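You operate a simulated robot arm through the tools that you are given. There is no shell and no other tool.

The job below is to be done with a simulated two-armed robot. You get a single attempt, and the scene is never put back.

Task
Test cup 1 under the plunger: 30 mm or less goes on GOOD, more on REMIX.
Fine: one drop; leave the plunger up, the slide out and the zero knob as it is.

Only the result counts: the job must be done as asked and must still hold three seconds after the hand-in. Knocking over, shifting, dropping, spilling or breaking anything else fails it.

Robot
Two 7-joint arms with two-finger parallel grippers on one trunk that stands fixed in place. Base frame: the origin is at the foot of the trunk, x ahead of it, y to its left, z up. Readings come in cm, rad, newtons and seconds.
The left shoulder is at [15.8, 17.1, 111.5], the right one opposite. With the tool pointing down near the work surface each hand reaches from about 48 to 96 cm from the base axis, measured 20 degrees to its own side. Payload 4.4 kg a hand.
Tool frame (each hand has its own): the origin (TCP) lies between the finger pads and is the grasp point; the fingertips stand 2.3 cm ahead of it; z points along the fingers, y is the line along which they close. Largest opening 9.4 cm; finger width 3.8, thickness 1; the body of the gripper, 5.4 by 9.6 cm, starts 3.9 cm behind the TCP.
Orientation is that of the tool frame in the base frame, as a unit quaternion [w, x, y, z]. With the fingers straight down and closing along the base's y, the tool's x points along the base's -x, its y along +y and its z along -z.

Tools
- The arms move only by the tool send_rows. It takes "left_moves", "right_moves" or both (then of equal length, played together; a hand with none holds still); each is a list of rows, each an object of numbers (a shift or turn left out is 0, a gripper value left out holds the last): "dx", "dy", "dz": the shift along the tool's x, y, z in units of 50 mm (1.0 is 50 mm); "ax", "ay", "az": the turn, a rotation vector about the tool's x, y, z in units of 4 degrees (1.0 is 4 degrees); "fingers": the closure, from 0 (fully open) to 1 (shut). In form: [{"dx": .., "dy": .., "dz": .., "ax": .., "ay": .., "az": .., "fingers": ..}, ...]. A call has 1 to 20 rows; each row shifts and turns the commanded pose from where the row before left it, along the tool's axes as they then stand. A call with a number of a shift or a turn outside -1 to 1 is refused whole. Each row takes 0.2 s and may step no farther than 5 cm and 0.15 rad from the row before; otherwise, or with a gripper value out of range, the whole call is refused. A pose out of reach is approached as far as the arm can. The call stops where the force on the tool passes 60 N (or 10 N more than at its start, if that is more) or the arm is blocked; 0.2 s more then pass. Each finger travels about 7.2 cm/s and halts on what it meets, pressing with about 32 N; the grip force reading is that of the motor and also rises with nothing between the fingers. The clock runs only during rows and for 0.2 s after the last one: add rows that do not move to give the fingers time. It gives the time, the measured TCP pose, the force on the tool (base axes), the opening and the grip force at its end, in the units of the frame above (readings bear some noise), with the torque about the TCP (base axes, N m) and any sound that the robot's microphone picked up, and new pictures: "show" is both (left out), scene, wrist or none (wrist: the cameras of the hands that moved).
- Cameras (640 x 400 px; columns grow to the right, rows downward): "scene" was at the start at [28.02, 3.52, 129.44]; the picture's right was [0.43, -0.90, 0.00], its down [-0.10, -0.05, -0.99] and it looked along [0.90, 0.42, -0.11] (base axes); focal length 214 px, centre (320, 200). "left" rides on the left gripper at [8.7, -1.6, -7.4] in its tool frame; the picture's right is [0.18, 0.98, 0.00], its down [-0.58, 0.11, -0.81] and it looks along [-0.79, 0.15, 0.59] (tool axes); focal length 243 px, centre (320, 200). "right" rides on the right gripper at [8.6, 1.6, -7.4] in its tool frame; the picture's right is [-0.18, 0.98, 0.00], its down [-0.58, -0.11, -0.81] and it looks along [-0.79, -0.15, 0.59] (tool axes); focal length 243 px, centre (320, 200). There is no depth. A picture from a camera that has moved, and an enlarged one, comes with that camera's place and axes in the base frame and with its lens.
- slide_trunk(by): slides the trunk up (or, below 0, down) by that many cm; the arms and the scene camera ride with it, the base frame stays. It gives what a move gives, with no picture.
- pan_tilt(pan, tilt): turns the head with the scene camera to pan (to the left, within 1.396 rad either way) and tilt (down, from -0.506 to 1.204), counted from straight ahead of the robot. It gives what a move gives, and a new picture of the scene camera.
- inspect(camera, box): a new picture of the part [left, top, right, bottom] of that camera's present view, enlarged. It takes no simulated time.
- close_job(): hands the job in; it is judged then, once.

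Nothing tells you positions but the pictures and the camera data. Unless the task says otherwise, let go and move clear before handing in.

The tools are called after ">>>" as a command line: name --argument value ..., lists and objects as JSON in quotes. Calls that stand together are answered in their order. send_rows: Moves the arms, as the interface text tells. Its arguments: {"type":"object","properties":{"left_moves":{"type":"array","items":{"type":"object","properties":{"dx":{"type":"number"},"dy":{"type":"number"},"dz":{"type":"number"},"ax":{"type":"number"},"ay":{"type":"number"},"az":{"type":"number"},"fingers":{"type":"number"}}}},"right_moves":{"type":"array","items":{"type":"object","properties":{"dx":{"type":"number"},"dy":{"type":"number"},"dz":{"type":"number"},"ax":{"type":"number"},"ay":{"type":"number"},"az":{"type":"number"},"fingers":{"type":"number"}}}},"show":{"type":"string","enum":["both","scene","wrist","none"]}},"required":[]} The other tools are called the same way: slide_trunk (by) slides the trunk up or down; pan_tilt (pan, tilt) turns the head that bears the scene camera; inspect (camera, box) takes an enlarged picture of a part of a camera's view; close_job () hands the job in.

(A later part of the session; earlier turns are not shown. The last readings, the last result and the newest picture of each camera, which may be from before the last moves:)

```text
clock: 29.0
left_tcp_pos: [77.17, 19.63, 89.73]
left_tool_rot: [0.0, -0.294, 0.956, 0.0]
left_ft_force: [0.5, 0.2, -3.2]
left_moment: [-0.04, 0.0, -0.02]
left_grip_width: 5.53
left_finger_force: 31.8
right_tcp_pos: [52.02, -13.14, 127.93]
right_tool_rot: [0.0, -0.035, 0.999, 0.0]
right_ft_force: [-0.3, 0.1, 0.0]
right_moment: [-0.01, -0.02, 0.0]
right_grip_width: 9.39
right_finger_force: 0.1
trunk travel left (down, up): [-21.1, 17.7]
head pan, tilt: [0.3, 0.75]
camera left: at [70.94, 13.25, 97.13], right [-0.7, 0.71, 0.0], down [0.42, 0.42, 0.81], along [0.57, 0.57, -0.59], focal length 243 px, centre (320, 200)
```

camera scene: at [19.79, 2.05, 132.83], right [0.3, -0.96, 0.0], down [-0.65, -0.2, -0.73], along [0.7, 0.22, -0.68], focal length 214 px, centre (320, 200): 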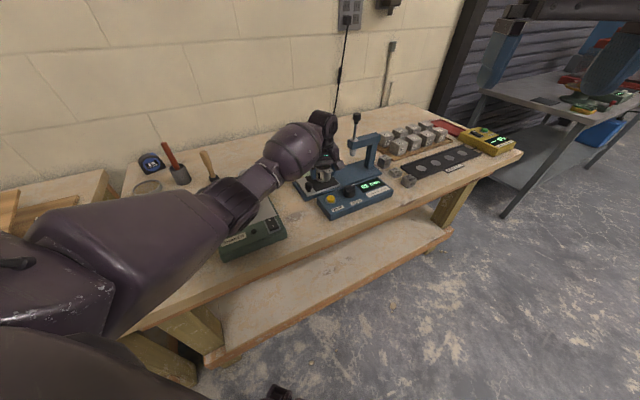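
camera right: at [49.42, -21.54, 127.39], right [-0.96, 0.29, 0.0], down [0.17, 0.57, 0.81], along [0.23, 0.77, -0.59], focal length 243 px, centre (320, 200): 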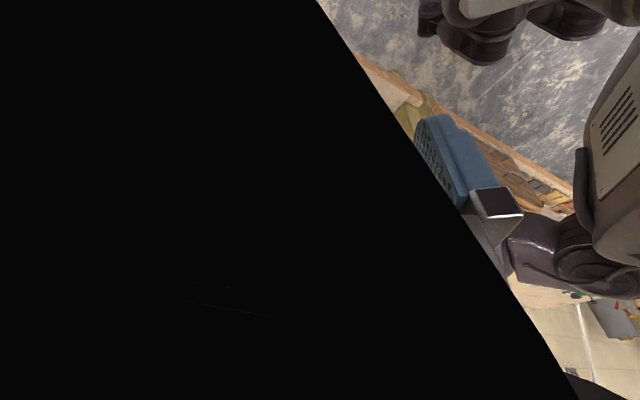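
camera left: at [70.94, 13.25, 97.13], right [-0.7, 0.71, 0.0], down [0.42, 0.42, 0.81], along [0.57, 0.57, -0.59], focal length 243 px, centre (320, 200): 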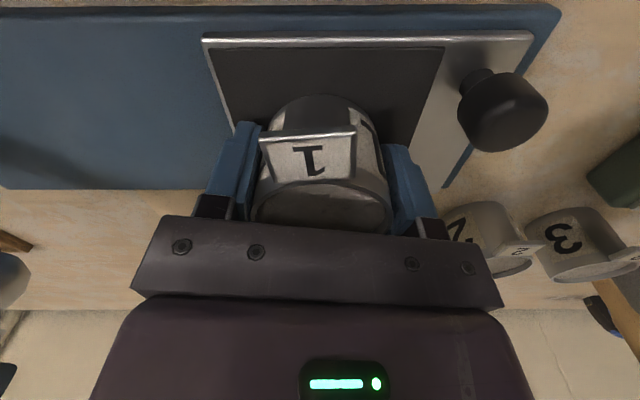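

>>> send_rows --left_moves '[{"dz": 0.04}, {}]' --show "none"

>>> send_rows --left_moves '[{"dz": 0.04}, {}]' --show "none"

```text
clock: 29.6
left_tcp_pos: [77.14, 19.57, 89.66]
left_tool_rot: [0.0, -0.292, 0.956, -0.001]
left_ft_force: [0.3, -0.2, 3.2]
left_moment: [0.04, 0.1, 0.01]
left_grip_width: 5.54
left_finger_force: 32.2
right_tcp_pos: [51.83, -13.01, 127.91]
right_tool_rot: [0.0, -0.035, 0.999, 0.0]
right_ft_force: [-0.9, -0.4, -0.3]
right_moment: [0.02, -0.01, 0.01]
right_grip_width: 9.37
right_finger_force: 0.0
trunk travel left (down, up): [-21.1, 17.7]
head pan, tilt: [0.3, 0.75]
```

```text
clock: 30.2
left_tcp_pos: [77.16, 19.52, 89.63]
left_tool_rot: [0.003, -0.293, 0.956, -0.001]
left_ft_force: [2.0, 1.9, 15.9]
left_moment: [-0.05, 0.43, 0.01]
left_grip_width: 5.53
left_finger_force: 32.3
right_tcp_pos: [51.83, -12.92, 128.0]
right_tool_rot: [0.001, -0.036, 0.999, 0.0]
right_ft_force: [0.9, -0.3, 0.2]
right_moment: [0.0, 0.01, -0.01]
right_grip_width: 9.38
right_finger_force: 0.0
trunk travel left (down, up): [-21.1, 17.7]
head pan, tilt: [0.3, 0.75]
```

The cup is on the plate. I'll relieve the pressure slightly, open the fingers gently, and rise.

>>> send_rows --left_moves '[{"dz": -0.04}, {"fingers": 0.38}, {"fingers": 0.3}, {"fingers": 0.18}, {}, {}]' --show "wrist"

```text
clock: 31.6
left_tcp_pos: [77.04, 19.41, 89.51]
left_tool_rot: [0.0, -0.293, 0.956, 0.0]
left_ft_force: [-1.0, -4.5, 7.8]
left_moment: [-0.03, 0.26, 0.07]
left_grip_width: 7.56
left_finger_force: 0.0
right_tcp_pos: [51.9, -13.07, 128.01]
right_tool_rot: [0.001, -0.036, 0.999, -0.001]
right_ft_force: [0.5, 0.4, -0.3]
right_moment: [-0.01, 0.0, 0.0]
right_grip_width: 9.41
right_finger_force: 0.0
trunk travel left (down, up): [-21.1, 17.7]
head pan, tilt: [0.3, 0.75]
camera left: at [70.83, 13.17, 96.97], right [-0.7, 0.71, 0.0], down [0.42, 0.42, 0.81], along [0.57, 0.57, -0.59], focal length 243 px, centre (320, 200)
```

left: 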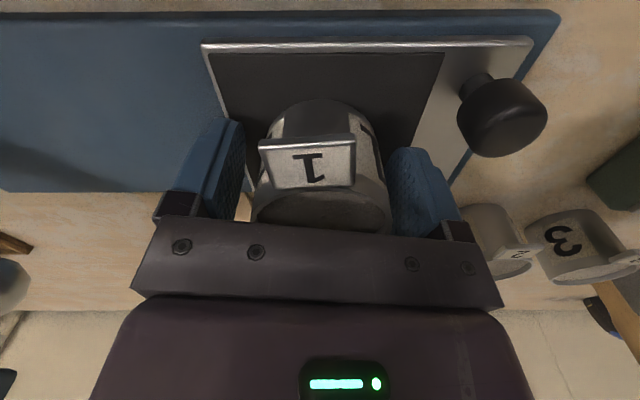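

The cup is released and upright. The fingertips seem to be resting on the plate, so I'll rise straight up.

>>> send_rows --left_moves '[{"dz": -0.1}, {"dz": -0.3}, {"dz": -0.6}, {"dz": -0.8}, {"dz": -0.8}, {"dz": -0.8}, {}]' --show "both"

>>> inspect --camera "scene" --box '[260, 100, 420, 220]'

>>> inspect --camera "left" --box '[160, 0, 480, 200]'

```text
clock: 33.2
left_tcp_pos: [77.4, 19.24, 106.49]
left_tool_rot: [-0.001, -0.292, 0.956, 0.0]
left_ft_force: [0.4, -0.1, -0.5]
left_moment: [0.0, 0.02, 0.02]
left_grip_width: 7.68
left_finger_force: 0.1
right_tcp_pos: [52.13, -12.83, 127.78]
right_tool_rot: [-0.001, -0.035, 0.999, 0.0]
right_ft_force: [0.0, 1.2, -0.3]
right_moment: [-0.01, 0.04, -0.02]
right_grip_width: 9.38
right_finger_force: 0.1
trunk travel left (down, up): [-21.1, 17.7]
head pan, tilt: [0.3, 0.75]
camera scene: at [19.87, 2.09, 132.8], right [0.3, -0.96, 0.0], down [-0.65, -0.2, -0.73], along [0.7, 0.22, -0.68], focal length 214 px, centre (320, 200)
camera left: at [71.17, 12.91, 114.02], right [-0.7, 0.71, 0.0], down [0.42, 0.42, 0.81], along [0.57, 0.57, -0.59], focal length 243 px, centre (320, 200)
```

scene: 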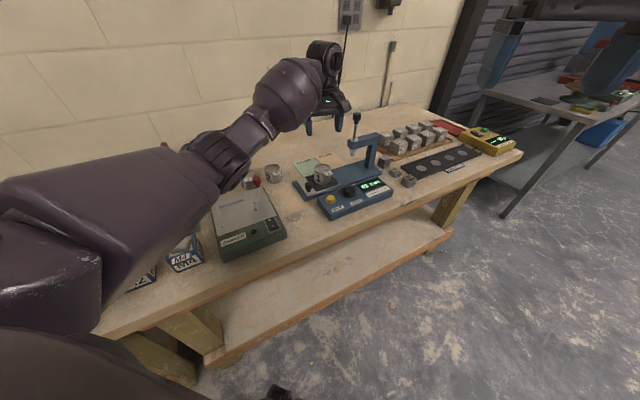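
left: 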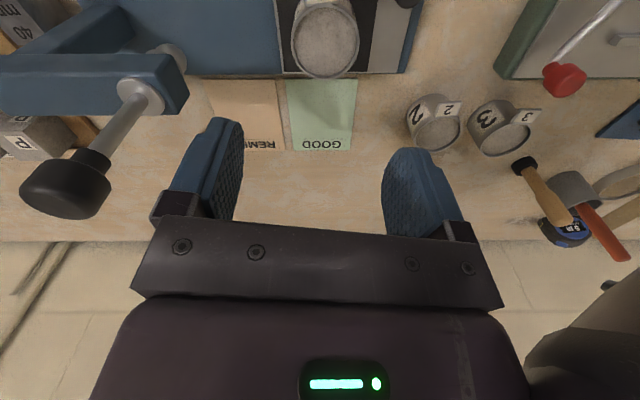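

```text
3.33 times, centred on (340, 160) of scene
camera zoom: at [19.87, 2.09, 132.8], right [0.3, -0.96, 0.0], down [-0.65, -0.2, -0.73], along [0.7, 0.22, -0.68], focal length 715 px, centre (253, 333)
```

zoom: 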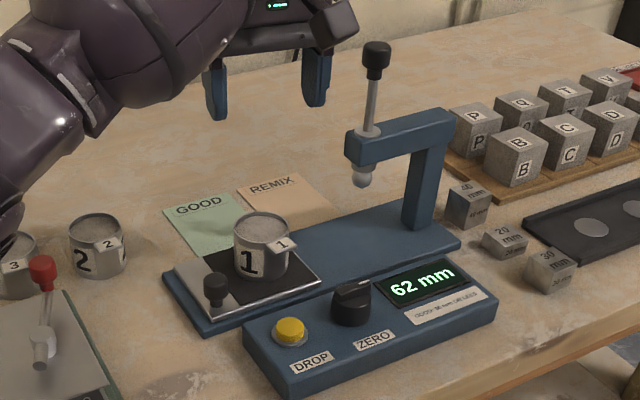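

```text
2.00 times, centred on (320, 100) of left
camera zoom: at [71.17, 12.91, 114.02], right [-0.7, 0.71, 0.0], down [0.42, 0.42, 0.81], along [0.57, 0.57, -0.59], focal length 485 px, centre (320, 400)
```

zoom: 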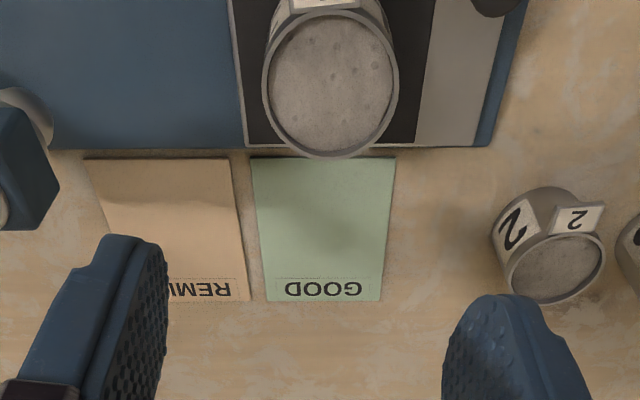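

Cup 1 stands centred on the slide plate, and the pads are well located: GOOD centre ≈ (85.9, 27.9), REMIX centre ≈ (93.2, 20.8). Next I'll bring the left hand over the slide's black knob with the fingers closing across the slide direction.

>>> send_rows --left_moves '[{"dx": 0.5, "dy": 0.6}, {"dx": 0.5, "dy": 0.6}, {"az": 0.99}, {"az": 0.99}, {"az": 0.99}, {"az": 0.99}, {"az": 0.99}, {"az": 0.99}, {"az": 0.99}, {"az": 0.99}, {"az": 0.99}, {"az": 0.99}]' --show "none"

>>> send_rows --left_moves '[{"az": 0.99}, {"az": 0.99}, {"az": 0.99}, {"az": 0.99}, {"az": 0.99}, {"az": 0.99}, {"az": 0.99}, {"az": 0.99}, {"az": 0.99}, {"az": 0.99}, {}]' --show "both"

```text
clock: 35.8
left_tcp_pos: [69.75, 21.68, 106.7]
left_tool_rot: [0.0, 0.049, 0.999, 0.0]
left_ft_force: [0.0, 0.2, 0.2]
left_moment: [0.0, -0.03, 0.03]
left_grip_width: 7.7
left_finger_force: 0.1
right_tcp_pos: [51.98, -12.94, 127.94]
right_tool_rot: [0.0, -0.035, 0.999, 0.001]
right_ft_force: [-0.5, 0.2, -0.3]
right_moment: [-0.02, -0.01, -0.01]
right_grip_width: 9.42
right_finger_force: 0.1
trunk travel left (down, up): [-21.1, 17.7]
head pan, tilt: [0.3, 0.75]
```

```text
clock: 38.2
left_tcp_pos: [69.68, 21.73, 106.49]
left_tool_rot: [0.001, 0.384, 0.923, 0.001]
left_ft_force: [-0.1, 0.0, 0.0]
left_moment: [-0.01, 0.02, -0.01]
left_grip_width: 7.72
left_finger_force: 0.1
right_tcp_pos: [52.02, -13.02, 127.85]
right_tool_rot: [0.0, -0.035, 0.999, 0.0]
right_ft_force: [0.3, 0.0, -0.3]
right_moment: [0.0, -0.02, 0.03]
right_grip_width: 9.4
right_finger_force: 0.1
trunk travel left (down, up): [-21.1, 17.7]
head pan, tilt: [0.3, 0.75]
camera scene: at [19.78, 2.04, 132.83], right [0.3, -0.96, 0.0], down [-0.65, -0.2, -0.73], along [0.7, 0.22, -0.68], focal length 214 px, centre (320, 200)
camera left: at [62.44, 26.64, 113.88], right [0.57, 0.82, 0.0], down [0.49, -0.34, 0.81], along [0.66, -0.46, -0.59], focal length 243 px, centre (320, 200)
```

scene: 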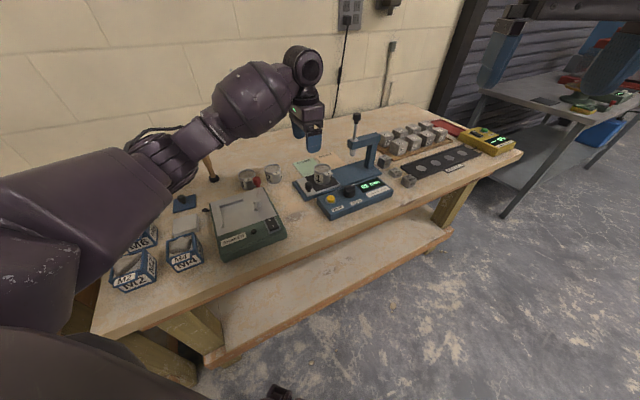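
left: 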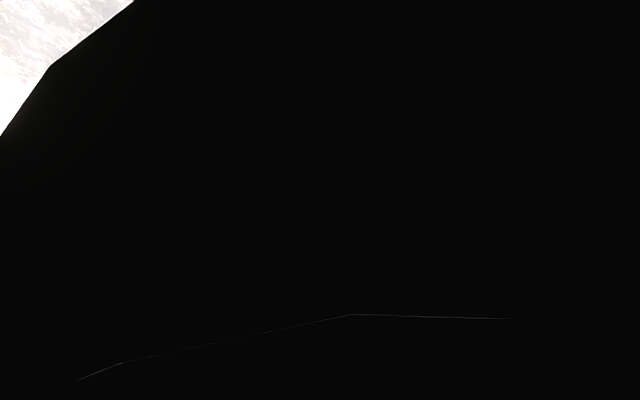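

At this yaw the wrist camera is blocked by the forearm. Since the knob is round, a plain yaw of about 0 also gives clearance, so I'll turn back to that and look.

>>> send_rows --left_moves '[{"az": -0.94}, {"az": -0.94}, {"az": -0.94}, {"az": -0.94}, {"az": -0.94}, {"az": -0.94}, {"az": -0.94}, {"az": -0.94}, {"az": -0.94}, {"az": -0.94}, {"az": -0.94}, {"az": -0.94, "fingers": 0.35}, {}]' --show "wrist"

>>> inspect --camera "left" --box '[200, 0, 440, 150]'

```text
clock: 41.0
left_tcp_pos: [69.69, 21.7, 106.48]
left_tool_rot: [-0.001, 0.0, 1.0, 0.0]
left_ft_force: [0.0, 0.4, 0.3]
left_moment: [0.0, -0.02, -0.03]
left_grip_width: 6.1
left_finger_force: 0.0
right_tcp_pos: [52.04, -12.99, 127.9]
right_tool_rot: [0.0, -0.034, 0.999, -0.001]
right_ft_force: [0.3, -0.3, 0.5]
right_moment: [0.01, -0.01, -0.01]
right_grip_width: 9.41
right_finger_force: 0.1
trunk travel left (down, up): [-21.1, 17.7]
head pan, tilt: [0.3, 0.75]
camera left: at [60.98, 19.99, 113.92], right [-0.18, 0.98, 0.0], down [0.58, 0.11, 0.81], along [0.79, 0.15, -0.59], focal length 243 px, centre (320, 200)
```

left: 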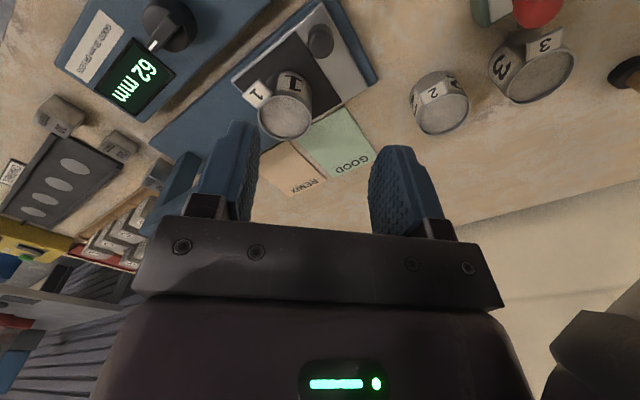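

```text
2.67 times, centred on (320, 75) of left
camera zoom: at [60.98, 19.99, 113.92], right [-0.18, 0.98, 0.0], down [0.58, 0.11, 0.81], along [0.79, 0.15, -0.59], focal length 647 px, centre (320, 533)
```

zoom: 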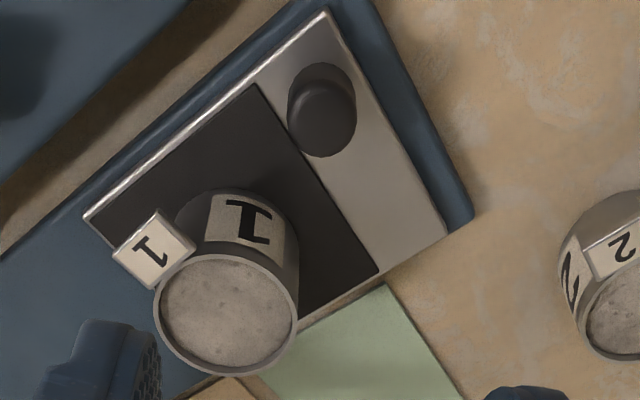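

The knob is at about (69.9, 21.6) with its top at z≈90.3. I'll shift 0.2 cm and come down in stages.

>>> send_rows --left_moves '[{"dx": -0.04, "dz": 0.5}, {"dz": 0.7}, {"dz": 0.7}, {"dz": 0.5}, {}]' --show "both"

>>> inspect --camera "scene" --box '[140, 80, 400, 240]'

```text
clock: 42.2
left_tcp_pos: [69.93, 21.76, 94.48]
left_tool_rot: [0.001, 0.0, 1.0, 0.001]
left_ft_force: [0.3, 0.3, 0.4]
left_moment: [0.0, -0.01, 0.03]
left_grip_width: 6.13
left_finger_force: 0.0
right_tcp_pos: [51.99, -13.0, 128.02]
right_tool_rot: [0.0, -0.035, 0.999, 0.001]
right_ft_force: [-0.8, 0.3, -0.6]
right_moment: [0.01, -0.03, 0.01]
right_grip_width: 9.39
right_finger_force: 0.0
trunk travel left (down, up): [-21.1, 17.7]
head pan, tilt: [0.3, 0.75]
camera scene: at [19.75, 2.04, 132.85], right [0.3, -0.96, 0.0], down [-0.65, -0.2, -0.73], along [0.7, 0.22, -0.68], focal length 214 px, centre (320, 200)
camera left: at [61.34, 19.99, 101.91], right [-0.18, 0.98, 0.0], down [0.58, 0.11, 0.81], along [0.79, 0.15, -0.59], focal length 243 px, centre (320, 200)
```

scene: 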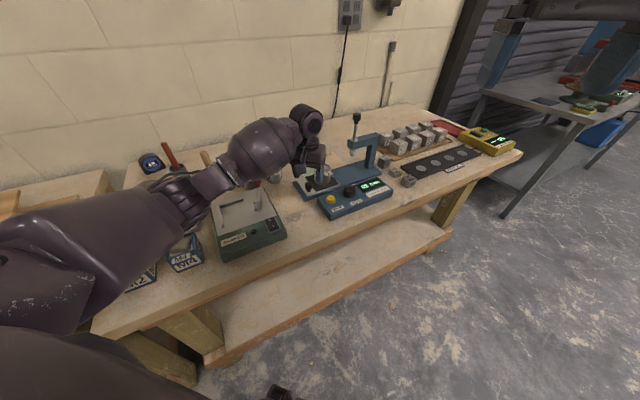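
left: 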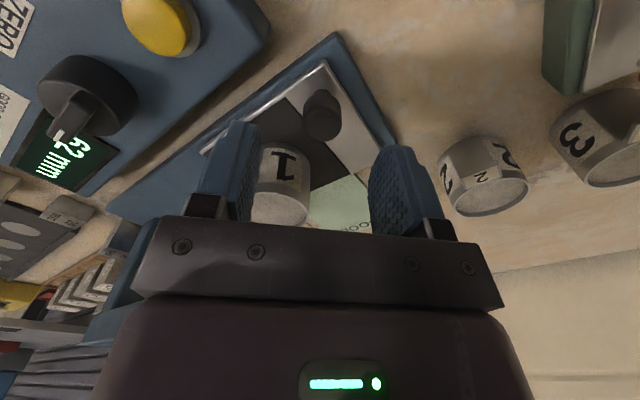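

```text
2.46 times, centred on (270, 160) of scene
camera zoom: at [19.75, 2.04, 132.85], right [0.3, -0.96, 0.0], down [-0.65, -0.2, -0.73], along [0.7, 0.22, -0.68], focal length 528 px, centre (443, 298)
```

zoom: 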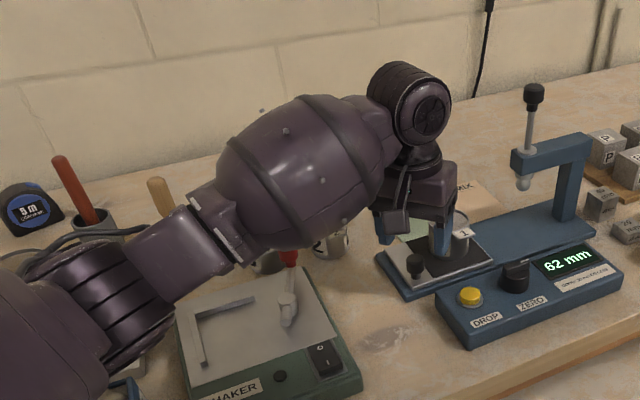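

The knob is aligned between the fingers. The forearm bulge looks a little low over the shaker handle, so I'll raise the trunk another 8 cm and come down from there.

>>> slide_trunk --by 8

>>> send_rows --left_moves '[{"dz": 0.3}, {"dz": 0.5}, {"dz": 0.5}, {"dz": 0.3}, {}]' --show "both"

>>> inspect --camera "scene" --box '[140, 80, 400, 240]'

```text
clock: 43.4
left_tcp_pos: [69.94, 21.84, 102.3]
left_tool_rot: [-0.001, 0.0, 1.0, -0.001]
left_ft_force: [0.3, -0.6, -0.9]
left_moment: [0.01, -0.01, -0.01]
left_grip_width: 6.09
left_finger_force: 0.1
right_tcp_pos: [52.19, -13.03, 135.69]
right_tool_rot: [-0.001, -0.035, 0.999, 0.0]
right_ft_force: [0.5, -0.3, -0.1]
right_moment: [0.03, 0.04, -0.02]
right_grip_width: 9.37
right_finger_force: 0.1
trunk travel left (down, up): [-29.1, 9.7]
head pan, tilt: [0.3, 0.75]
```

```text
clock: 44.6
left_tcp_pos: [69.72, 21.67, 94.62]
left_tool_rot: [0.0, 0.0, 1.0, 0.0]
left_ft_force: [-0.9, -0.1, -0.9]
left_moment: [0.03, -0.02, -0.01]
left_grip_width: 6.12
left_finger_force: 0.1
right_tcp_pos: [52.02, -13.05, 135.96]
right_tool_rot: [0.0, -0.035, 0.999, 0.0]
right_ft_force: [0.0, -0.2, 0.9]
right_moment: [0.01, 0.0, 0.02]
right_grip_width: 9.42
right_finger_force: 0.1
trunk travel left (down, up): [-29.1, 9.7]
head pan, tilt: [0.3, 0.75]
camera scene: at [14.72, 2.04, 141.33], right [0.3, -0.96, 0.0], down [-0.65, -0.2, -0.73], along [0.7, 0.22, -0.68], focal length 214 px, centre (320, 200)
camera left: at [61.13, 20.07, 102.04], right [-0.18, 0.98, 0.0], down [0.58, 0.11, 0.81], along [0.79, 0.15, -0.59], focal length 243 px, centre (320, 200)
```

scene: 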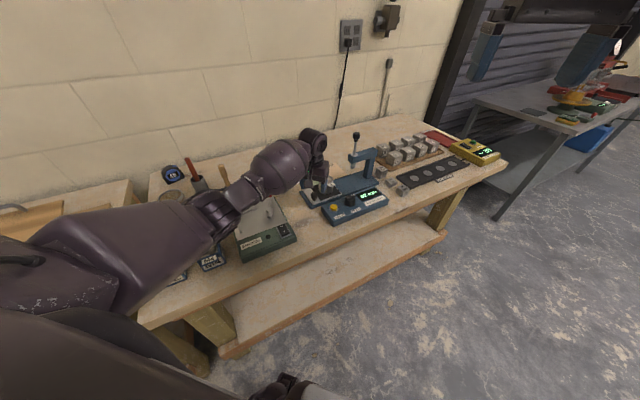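
left: 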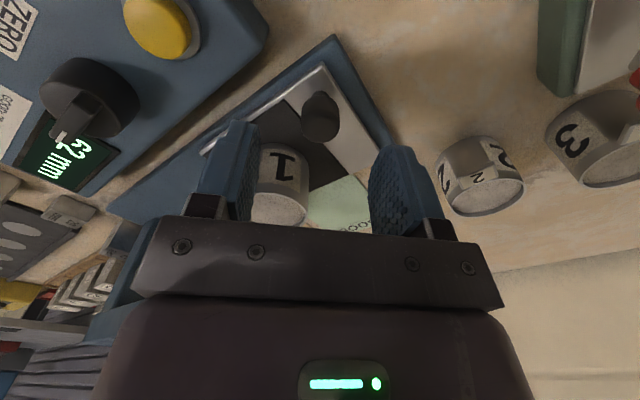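

```text
2.46 times, centred on (270, 160) of scene
camera zoom: at [14.72, 2.04, 141.33], right [0.3, -0.96, 0.0], down [-0.65, -0.2, -0.73], along [0.7, 0.22, -0.68], focal length 528 px, centre (443, 298)
```

zoom: 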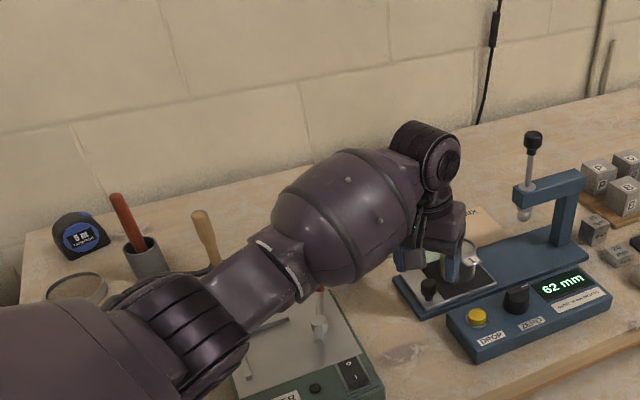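

>>> send_rows --left_moves '[{"dz": 0.3}, {"dz": 0.3}, {"dz": 0.2}, {}]' --show "both"

>>> inspect --camera "left" --box '[180, 40, 460, 230]'

```text
clock: 45.6
left_tcp_pos: [69.91, 21.81, 90.49]
left_tool_rot: [0.0, 0.0, 1.0, 0.0]
left_ft_force: [0.5, -0.7, -0.2]
left_moment: [0.01, -0.01, 0.02]
left_grip_width: 6.11
left_finger_force: 0.1
right_tcp_pos: [52.09, -13.01, 135.84]
right_tool_rot: [0.0, -0.035, 0.999, 0.0]
right_ft_force: [-0.5, -0.2, -1.0]
right_moment: [0.02, 0.0, -0.01]
right_grip_width: 9.42
right_finger_force: 0.1
trunk travel left (down, up): [-29.1, 9.7]
head pan, tilt: [0.3, 0.75]
camera scene: at [14.72, 2.05, 141.33], right [0.3, -0.96, 0.0], down [-0.65, -0.2, -0.73], along [0.7, 0.22, -0.68], focal length 214 px, centre (320, 200)
camera left: at [61.3, 20.11, 97.97], right [-0.18, 0.98, 0.0], down [0.58, 0.11, 0.81], along [0.79, 0.15, -0.59], focal length 243 px, centre (320, 200)
```

scene: 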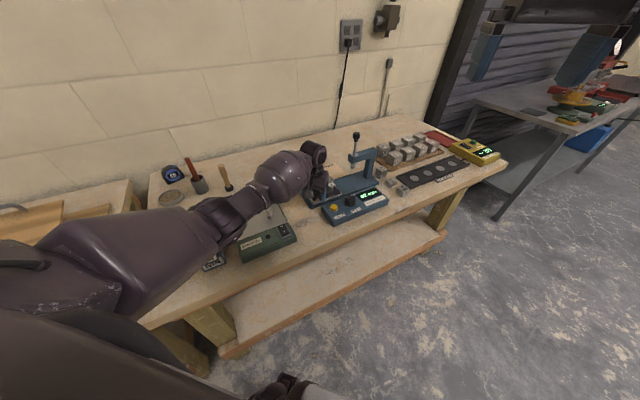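
left: 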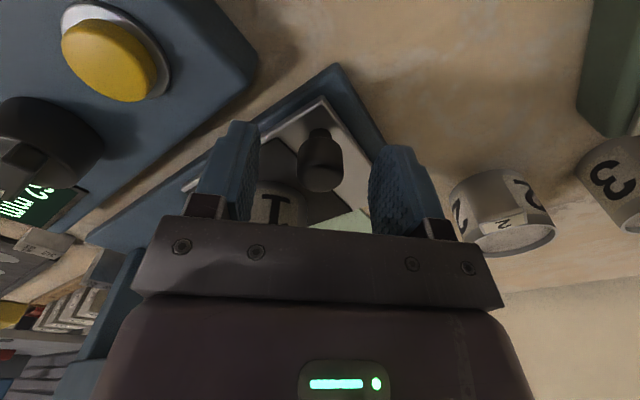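

```text
2.11 times, centred on (320, 135) of left
camera zoom: at [61.3, 20.11, 97.97], right [-0.18, 0.98, 0.0], down [0.58, 0.11, 0.81], along [0.79, 0.15, -0.59], focal length 511 px, centre (320, 337)
```

zoom: 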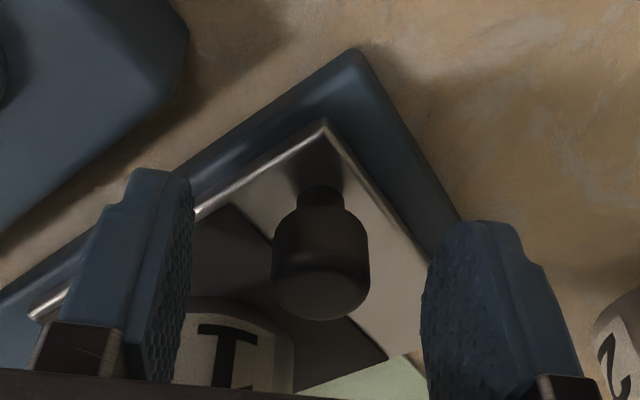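

The knob is centred between the fingers. I'll lower another 0.4 cm and close on it.

>>> send_rows --left_moves '[{"dz": 0.08}, {"fingers": 0.55}, {"fingers": 0.7}, {"fingers": 0.85}, {"fingers": 1.0}, {}, {}]' --show "wrist"

```text
clock: 47.2
left_tcp_pos: [69.85, 21.86, 90.15]
left_tool_rot: [0.0, 0.0, 1.0, 0.0]
left_ft_force: [1.0, 1.3, -0.1]
left_moment: [0.0, -0.12, -0.05]
left_grip_width: 2.31
left_finger_force: 44.9
right_tcp_pos: [51.92, -12.86, 135.83]
right_tool_rot: [0.001, -0.035, 0.999, 0.001]
right_ft_force: [0.0, 0.0, -0.1]
right_moment: [-0.05, 0.0, 0.02]
right_grip_width: 9.38
right_finger_force: 0.0
trunk travel left (down, up): [-29.1, 9.7]
head pan, tilt: [0.3, 0.75]
camera left: at [61.19, 20.14, 97.58], right [-0.18, 0.98, 0.0], down [0.58, 0.11, 0.81], along [0.79, 0.15, -0.59], focal length 243 px, centre (320, 200)
```

left: 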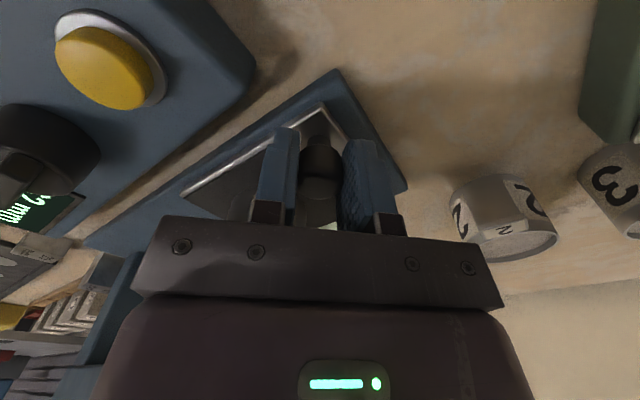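

The knob is gripped. I'll push the slide in gently along (0.707, −0.707), starting with 4 cm and watching the forces.

>>> send_rows --left_moves '[{"dx": -0.07, "dy": -0.07}, {"dx": -0.1, "dy": -0.1}, {"dx": -0.14, "dy": -0.14}, {"dx": -0.14, "dy": -0.14}, {"dx": -0.116, "dy": -0.116}, {}]' --show "both"

>>> inspect --camera "scene" --box '[260, 100, 420, 220]'

```text
clock: 48.6
left_tcp_pos: [72.64, 19.01, 90.15]
left_tool_rot: [0.002, 0.0, 1.0, 0.0]
left_ft_force: [6.7, 6.3, 9.5]
left_moment: [0.14, 0.63, 0.05]
left_grip_width: 2.29
left_finger_force: 45.1
right_tcp_pos: [51.94, -12.92, 135.87]
right_tool_rot: [0.0, -0.035, 0.999, 0.0]
right_ft_force: [0.2, -0.3, -0.4]
right_moment: [0.01, -0.02, 0.0]
right_grip_width: 9.39
right_finger_force: 0.1
trunk travel left (down, up): [-29.1, 9.7]
head pan, tilt: [0.3, 0.75]
camera scene: at [14.71, 2.09, 141.34], right [0.3, -0.96, 0.0], down [-0.65, -0.2, -0.73], along [0.7, 0.22, -0.68], focal length 214 px, centre (320, 200)
camera left: at [64.04, 17.26, 97.56], right [-0.18, 0.98, 0.0], down [0.58, 0.11, 0.81], along [0.79, 0.15, -0.59], focal length 243 px, centre (320, 200)
```

scene: 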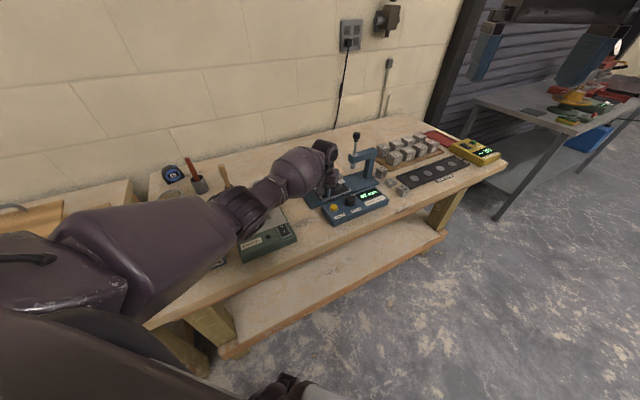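
left: 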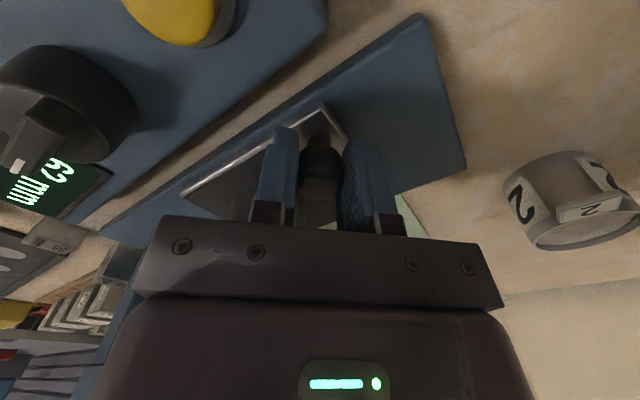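

```text
3.33 times, centred on (340, 160) of scene
camera zoom: at [14.71, 2.09, 141.34], right [0.3, -0.96, 0.0], down [-0.65, -0.2, -0.73], along [0.7, 0.22, -0.68], focal length 715 px, centre (253, 333)
```

zoom: 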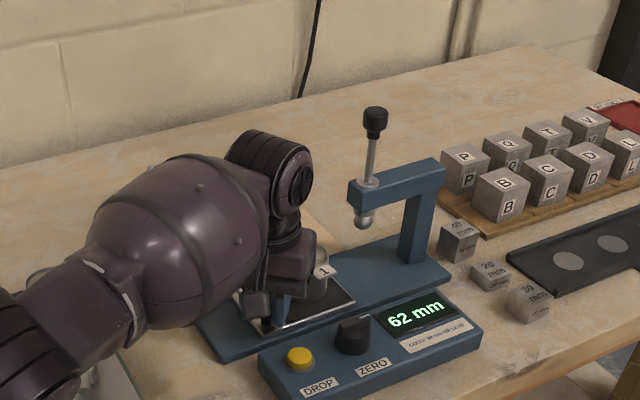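

The slide moves freely with only small side forces. I'll correct for those and push another 4 cm.

>>> send_rows --left_moves '[{"dx": -0.085, "dy": -0.06, "dz": -0.02}, {"dx": -0.144, "dy": -0.139}, {"dx": -0.144, "dy": -0.139}, {"dx": -0.144, "dy": -0.139}, {"dx": -0.072, "dy": -0.069}, {}]' --show "both"

>>> inspect --camera "scene" --box '[260, 100, 420, 220]'

```text
clock: 50.0
left_tcp_pos: [75.59, 16.02, 90.2]
left_tool_rot: [-0.001, 0.0, 1.0, -0.001]
left_ft_force: [-1.7, -1.3, -3.6]
left_moment: [-0.08, -0.64, 0.06]
left_grip_width: 2.31
left_finger_force: 45.3
right_tcp_pos: [51.98, -12.96, 135.79]
right_tool_rot: [-0.001, -0.036, 0.999, 0.001]
right_ft_force: [0.2, 0.1, 0.9]
right_moment: [0.0, -0.01, -0.02]
right_grip_width: 9.4
right_finger_force: 0.1
trunk travel left (down, up): [-29.1, 9.7]
head pan, tilt: [0.3, 0.75]
camera scene: at [14.75, 2.04, 141.31], right [0.3, -0.96, 0.0], down [-0.65, -0.2, -0.73], along [0.7, 0.22, -0.68], focal length 214 px, centre (320, 200)
camera left: at [66.98, 14.36, 97.6], right [-0.18, 0.98, 0.0], down [0.58, 0.11, 0.81], along [0.79, 0.15, -0.59], focal length 243 px, centre (320, 200)
```

scene: 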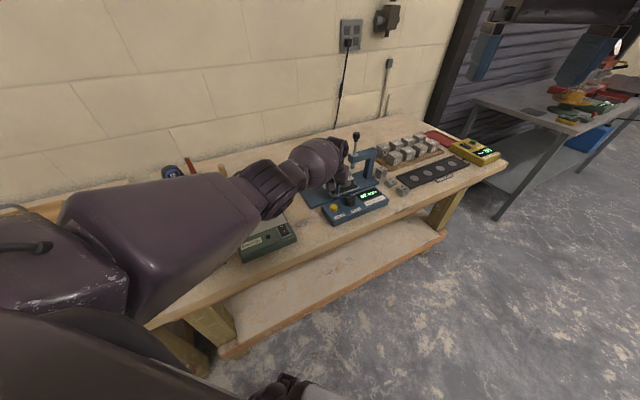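
left: 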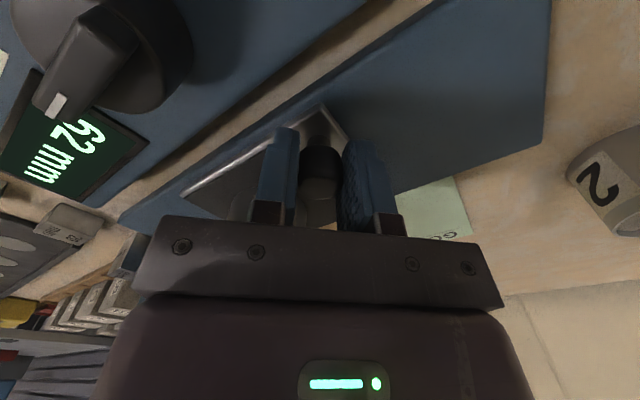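

```text
3.33 times, centred on (340, 160) of scene
camera zoom: at [14.75, 2.04, 141.31], right [0.3, -0.96, 0.0], down [-0.65, -0.2, -0.73], along [0.7, 0.22, -0.68], focal length 715 px, centre (253, 333)
```

zoom: 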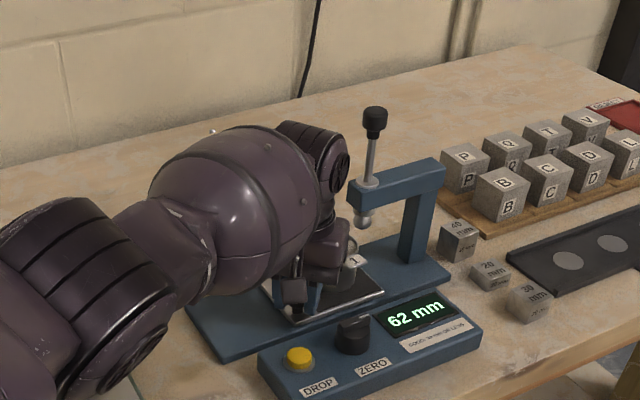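

Forces stay low with about 4 cm to go. I'll advance 2.2 cm and check the wrist's clearance from the plunger and the cup's position.

>>> send_rows --left_moves '[{"dx": -0.1, "dy": -0.1}, {"dx": -0.12, "dy": -0.12}, {"dx": -0.1, "dy": -0.1}, {}]' --show "wrist"

>>> inspect --camera "scene" --box '[290, 115, 410, 205]'

```text
clock: 51.0
left_tcp_pos: [76.1, 15.48, 90.12]
left_tool_rot: [0.001, -0.001, 1.0, 0.001]
left_ft_force: [19.8, 19.9, -8.4]
left_moment: [0.36, 0.06, 0.03]
left_grip_width: 2.29
left_finger_force: 45.1
left hand out of reach, approached as far as the arm can: row 2, 3
right_tcp_pos: [52.18, -12.76, 135.77]
right_tool_rot: [-0.001, -0.035, 0.999, -0.001]
right_ft_force: [-0.5, -0.7, 0.4]
right_moment: [0.03, 0.0, -0.01]
right_grip_width: 9.41
right_finger_force: 0.0
trunk travel left (down, up): [-29.1, 9.7]
head pan, tilt: [0.3, 0.75]
camera left: at [67.46, 13.8, 97.59], right [-0.19, 0.98, 0.0], down [0.58, 0.11, 0.81], along [0.79, 0.15, -0.59], focal length 243 px, centre (320, 200)
```

left: 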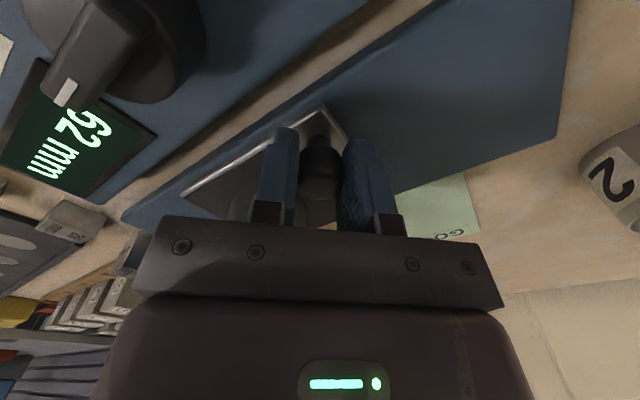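

```text
4.44 times, centred on (350, 160) of scene
camera zoom: at [14.98, 2.27, 141.28], right [0.3, -0.96, 0.0], down [-0.65, -0.2, -0.73], along [0.7, 0.22, -0.68], focal length 953 px, centre (187, 378)
```

zoom: 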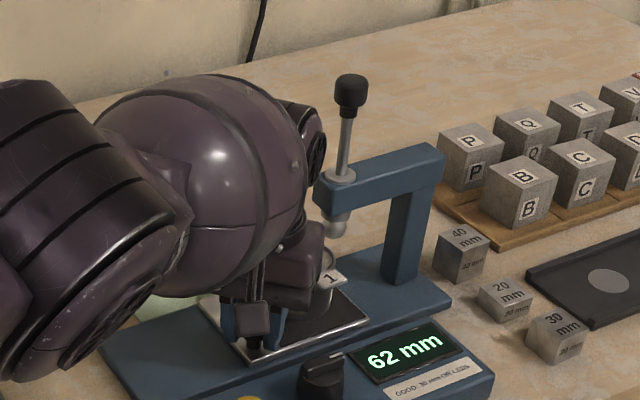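

With the trunk raised, the left arm ran out of reach and is loading the slide sideways. I'll back off right away to relieve it.

>>> send_rows --left_moves '[{"dx": 0.1, "dy": 0.1}, {"dx": 0.12, "dy": 0.12}, {}]' --show "none"

```text
clock: 51.8
left_tcp_pos: [75.85, 15.83, 90.07]
left_tool_rot: [-0.001, 0.001, 1.0, -0.002]
left_ft_force: [-6.0, -6.3, 9.0]
left_moment: [-0.39, -0.79, -0.13]
left_grip_width: 2.32
left_finger_force: 44.4
left hand out of reach, approached as far as the arm can: row 1, 2
right_tcp_pos: [51.87, -13.0, 136.02]
right_tool_rot: [0.0, -0.035, 0.999, 0.0]
right_ft_force: [1.1, -0.1, 0.2]
right_moment: [-0.02, -0.01, -0.02]
right_grip_width: 9.38
right_finger_force: 0.0
trunk travel left (down, up): [-29.1, 9.7]
head pan, tilt: [0.3, 0.75]
```

Forces are small again. I'll release the knob, rise clear, and lower the trunk to regain reach.

>>> send_rows --left_moves '[{"fingers": 0.7}, {"fingers": 0.5}, {"fingers": 0.35}, {}, {"dz": -0.2}, {"dz": -0.4}, {"dz": -0.6}, {"dz": -0.6}, {"dz": -0.6}, {"dz": -0.6}, {}]' --show "both"

>>> inspect --camera "scene" --box '[260, 100, 420, 220]'

```text
clock: 54.2
left_tcp_pos: [79.21, 15.9, 104.1]
left_tool_rot: [-0.001, 0.0, 1.0, 0.0]
left_ft_force: [-0.2, 0.0, -0.3]
left_moment: [0.02, 0.0, 0.0]
left_grip_width: 6.11
left_finger_force: 0.2
left hand out of reach, approached as far as the arm can: row 5, 6, 7, 8, 9, 10
right_tcp_pos: [52.02, -12.95, 135.81]
right_tool_rot: [0.0, -0.035, 0.999, 0.0]
right_ft_force: [-0.2, -1.1, -0.3]
right_moment: [0.01, 0.0, 0.0]
right_grip_width: 9.41
right_finger_force: 0.0
trunk travel left (down, up): [-29.1, 9.7]
head pan, tilt: [0.3, 0.75]
camera scene: at [14.78, 2.05, 141.31], right [0.3, -0.96, 0.0], down [-0.65, -0.2, -0.73], along [0.7, 0.22, -0.68], focal length 214 px, centre (320, 200)
camera left: at [70.62, 14.19, 111.59], right [-0.18, 0.98, 0.0], down [0.58, 0.11, 0.81], along [0.79, 0.15, -0.59], focal length 243 px, centre (320, 200)
```

scene: 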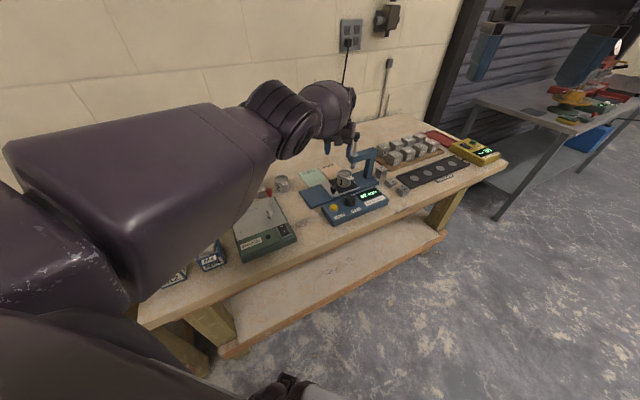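
left: 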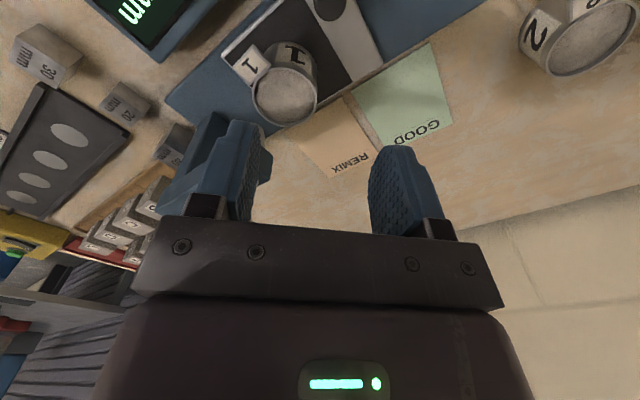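

```text
3.33 times, centred on (340, 160) of scene
camera zoom: at [14.78, 2.05, 141.31], right [0.3, -0.96, 0.0], down [-0.65, -0.2, -0.73], along [0.7, 0.22, -0.68], focal length 715 px, centre (253, 333)
```

zoom: 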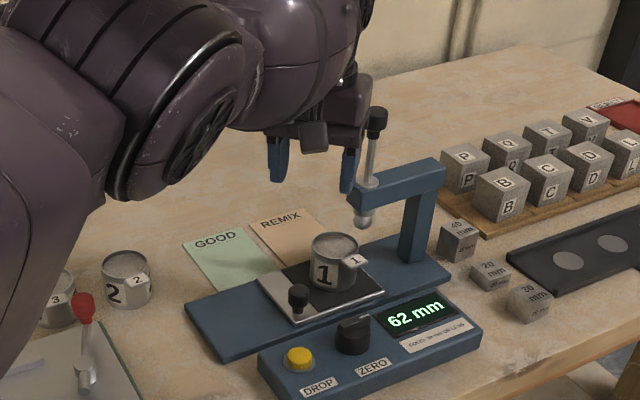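

The hand jumped forward while out of reach, but it's clear of the plunger. I'll retreat away from the plunger before lowering the trunk.

>>> send_rows --left_moves '[{"dx": 0.5, "dy": 0.5}, {"dx": 0.5, "dy": 0.5}, {"dx": 0.5, "dy": 0.5}, {}, {}]' --show "none"

```text
clock: 55.4
left_tcp_pos: [79.58, 23.14, 103.05]
left_tool_rot: [-0.001, -0.001, 1.0, 0.002]
left_ft_force: [0.6, 0.8, 0.7]
left_moment: [0.0, -0.01, 0.01]
left_grip_width: 6.1
left_finger_force: 0.0
left hand out of reach, approached as far as the arm can: row 1, 2, 3
right_tcp_pos: [51.94, -12.82, 135.92]
right_tool_rot: [0.0, -0.034, 0.999, 0.0]
right_ft_force: [0.1, -0.1, 0.2]
right_moment: [-0.03, 0.01, -0.01]
right_grip_width: 9.4
right_finger_force: 0.2
trunk travel left (down, up): [-29.1, 9.7]
head pan, tilt: [0.3, 0.75]
```

>>> send_rows --left_moves '[{"dz": -0.5, "dx": 0.3}, {"dz": -0.5, "dx": 0.3}, {"dz": -0.5, "dx": 0.3}, {"dz": -0.5, "dx": 0.3}, {}, {}]' --show "both"

```text
clock: 56.8
left_tcp_pos: [80.24, 22.66, 112.62]
left_tool_rot: [0.0, 0.0, 1.0, 0.0]
left_ft_force: [0.6, -0.1, -0.2]
left_moment: [0.02, -0.01, 0.0]
left_grip_width: 6.11
left_finger_force: 0.1
left hand out of reach, approached as far as the arm can: row 1, 2, 3, 4
right_tcp_pos: [52.0, -12.94, 135.92]
right_tool_rot: [0.0, -0.035, 0.999, 0.0]
right_ft_force: [-0.8, 0.5, 0.5]
right_moment: [-0.01, 0.02, -0.01]
right_grip_width: 9.41
right_finger_force: 0.0
trunk travel left (down, up): [-29.1, 9.7]
head pan, tilt: [0.3, 0.75]
camera scene: at [14.7, 2.03, 141.33], right [0.3, -0.96, 0.0], down [-0.65, -0.2, -0.73], along [0.7, 0.22, -0.68], focal length 214 px, centre (320, 200)
camera left: at [71.65, 21.04, 120.07], right [-0.18, 0.98, 0.0], down [0.58, 0.11, 0.81], along [0.79, 0.15, -0.59], focal length 243 px, centre (320, 200)
```

scene: 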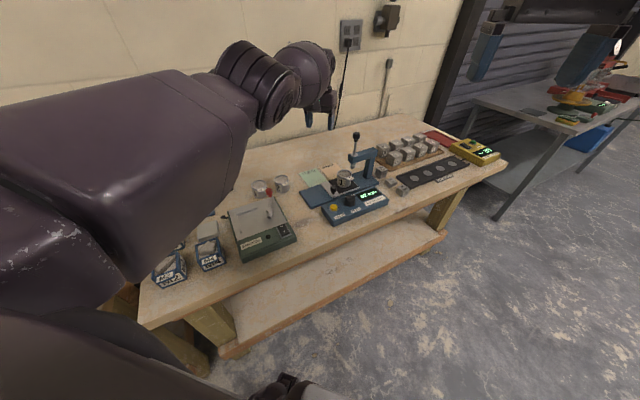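
left: 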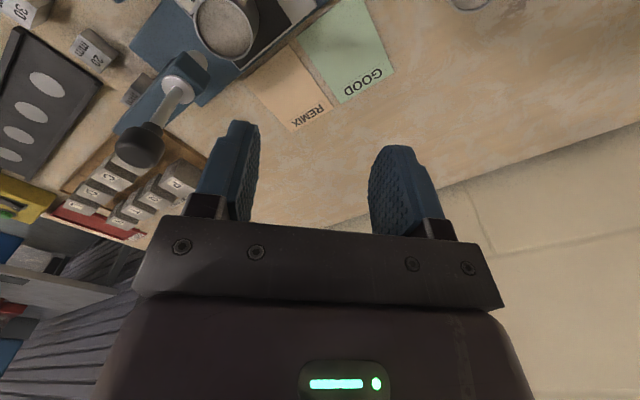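

Everything on the bench is still in place and the left hand is clear at z≈113. I'll lower the trunk back 8 cm.

>>> slide_trunk --by -8

>>> send_rows --left_moves '[{}, {}]' --show "scene"

```text
clock: 57.9
left_tcp_pos: [80.76, 22.68, 93.52]
left_tool_rot: [-0.074, 0.0, 0.997, 0.0]
left_ft_force: [0.0, 0.9, 0.7]
left_moment: [0.0, -0.02, 0.02]
left_grip_width: 6.11
left_finger_force: 0.0
right_tcp_pos: [51.7, -12.93, 128.16]
right_tool_rot: [0.002, -0.035, 0.999, 0.0]
right_ft_force: [0.2, 0.2, -0.3]
right_moment: [0.01, -0.05, -0.02]
right_grip_width: 9.4
right_finger_force: 0.1
trunk travel left (down, up): [-21.1, 17.7]
head pan, tilt: [0.3, 0.75]
```

```text
clock: 58.5
left_tcp_pos: [80.88, 22.68, 93.1]
left_tool_rot: [-0.076, 0.0, 0.997, 0.0]
left_ft_force: [0.7, 0.3, -0.6]
left_moment: [-0.01, 0.0, 0.01]
left_grip_width: 6.07
left_finger_force: 0.1
right_tcp_pos: [51.94, -12.91, 127.78]
right_tool_rot: [0.001, -0.034, 0.999, 0.0]
right_ft_force: [0.6, -0.3, 0.0]
right_moment: [0.03, 0.01, 0.0]
right_grip_width: 9.39
right_finger_force: 0.0
trunk travel left (down, up): [-21.1, 17.7]
head pan, tilt: [0.3, 0.75]
camera scene: at [19.77, 2.04, 132.84], right [0.3, -0.96, 0.0], down [-0.65, -0.2, -0.73], along [0.7, 0.22, -0.68], focal length 214 px, centre (320, 200)
```

scene: 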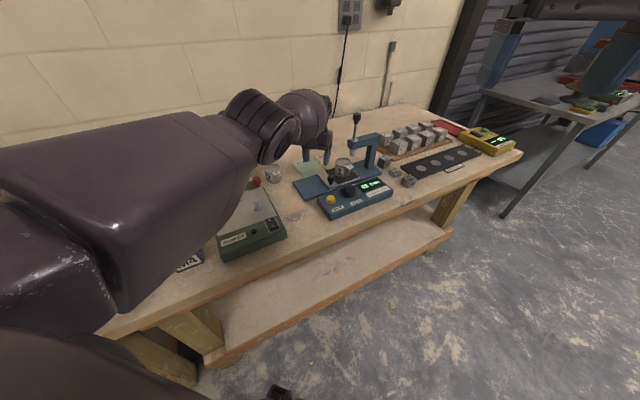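

The left hand sank more than expected with the trunk but touched nothing. I'll lift it gently and watch how it responds.

>>> send_rows --left_moves '[{"dz": -0.3}, {"dz": -0.3}, {}]' --show "none"

```text
clock: 59.3
left_tcp_pos: [81.48, 22.56, 96.12]
left_tool_rot: [-0.077, 0.001, 0.997, -0.001]
left_ft_force: [-1.0, 0.3, -0.2]
left_moment: [-0.02, 0.0, -0.02]
left_grip_width: 6.12
left_finger_force: 0.1
right_tcp_pos: [51.86, -12.96, 127.8]
right_tool_rot: [0.0, -0.035, 0.999, 0.0]
right_ft_force: [1.0, 0.9, 0.4]
right_moment: [-0.01, -0.02, 0.01]
right_grip_width: 9.4
right_finger_force: 0.0
trunk travel left (down, up): [-21.1, 17.7]
head pan, tilt: [0.3, 0.75]
```

Normal response, with no out-of-reach flag. The hand is tilted about 9°, so I'll straighten it while lifting and backing away.

>>> send_rows --left_moves '[{"dz": -0.3, "dx": 0.2, "dy": 0.1}, {"dz": -0.3, "dx": 0.3, "dy": 0.1, "ay": -0.55}, {"dz": -0.3, "dx": 0.3, "dy": 0.1, "ay": -0.55}, {"dz": -0.2, "dx": 0.3, "ay": -0.55}, {"dz": -0.2, "dx": 0.3, "ay": -0.55}, {}]' --show "both"

```text
clock: 60.7
left_tcp_pos: [84.51, 24.34, 102.62]
left_tool_rot: [0.0, 0.0, 1.0, 0.0]
left_ft_force: [-0.1, -0.7, -0.4]
left_moment: [0.01, 0.0, -0.01]
left_grip_width: 6.09
left_finger_force: 0.0
left hand out of reach, approached as far as the arm can: row 1, 2, 3, 4, 5
right_tcp_pos: [52.08, -12.89, 127.77]
right_tool_rot: [0.0, -0.034, 0.999, 0.001]
right_ft_force: [-0.3, 0.4, -0.8]
right_moment: [-0.01, -0.01, 0.03]
right_grip_width: 9.42
right_finger_force: 0.1
trunk travel left (down, up): [-21.1, 17.7]
head pan, tilt: [0.3, 0.75]
camera scene: at [19.8, 2.04, 132.83], right [0.3, -0.96, 0.0], down [-0.65, -0.2, -0.73], along [0.7, 0.22, -0.68], focal length 214 px, centre (320, 200)
camera left: at [75.85, 22.66, 110.06], right [-0.18, 0.98, 0.0], down [0.58, 0.11, 0.81], along [0.79, 0.15, -0.59], focal length 243 px, centre (320, 200)
```

scene: 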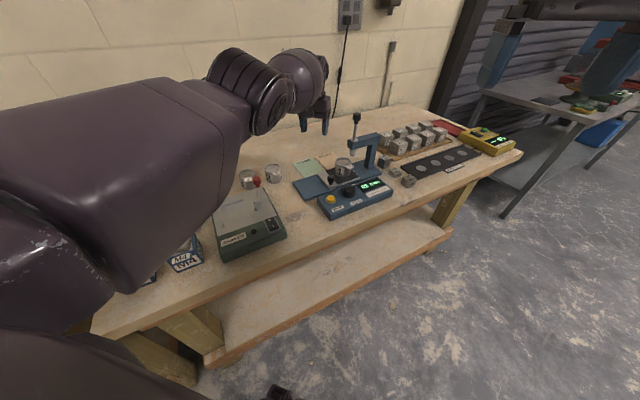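
left: 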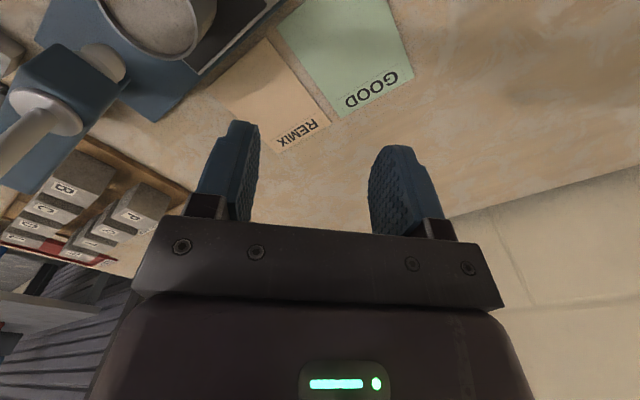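

Moving up and sideways works, but the arm won't retract in x in its present posture. I'll lift and turn the wrist back toward the earlier +34° yaw to free it.

>>> send_rows --left_moves '[{"dz": -0.4, "az": -0.9}, {"dz": -0.4, "az": -0.9}, {"dz": -0.4, "az": -0.9}, {"dz": -0.2, "az": -0.9}, {"az": -0.9}, {"az": -0.9}, {}, {}]' --show "scene"

```text
clock: 62.5
left_tcp_pos: [84.47, 24.26, 109.96]
left_tool_rot: [0.0, -0.187, 0.982, 0.0]
left_ft_force: [0.7, -0.8, -0.9]
left_moment: [0.01, -0.02, -0.01]
left_grip_width: 6.1
left_finger_force: 0.0
right_tcp_pos: [51.99, -12.98, 127.94]
right_tool_rot: [0.0, -0.034, 0.999, -0.001]
right_ft_force: [0.5, 0.6, 0.1]
right_moment: [0.0, -0.01, 0.01]
right_grip_width: 9.39
right_finger_force: 0.1
trunk travel left (down, up): [-21.1, 17.7]
head pan, tilt: [0.3, 0.75]
camera scene: at [19.78, 2.04, 132.83], right [0.3, -0.96, 0.0], down [-0.65, -0.2, -0.73], along [0.7, 0.22, -0.68], focal length 214 px, centre (320, 200)
```

scene: 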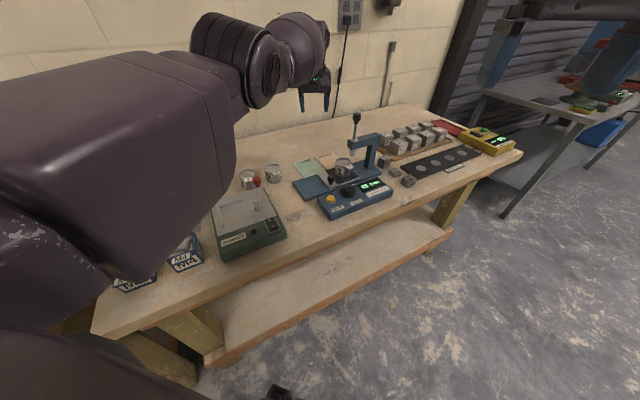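

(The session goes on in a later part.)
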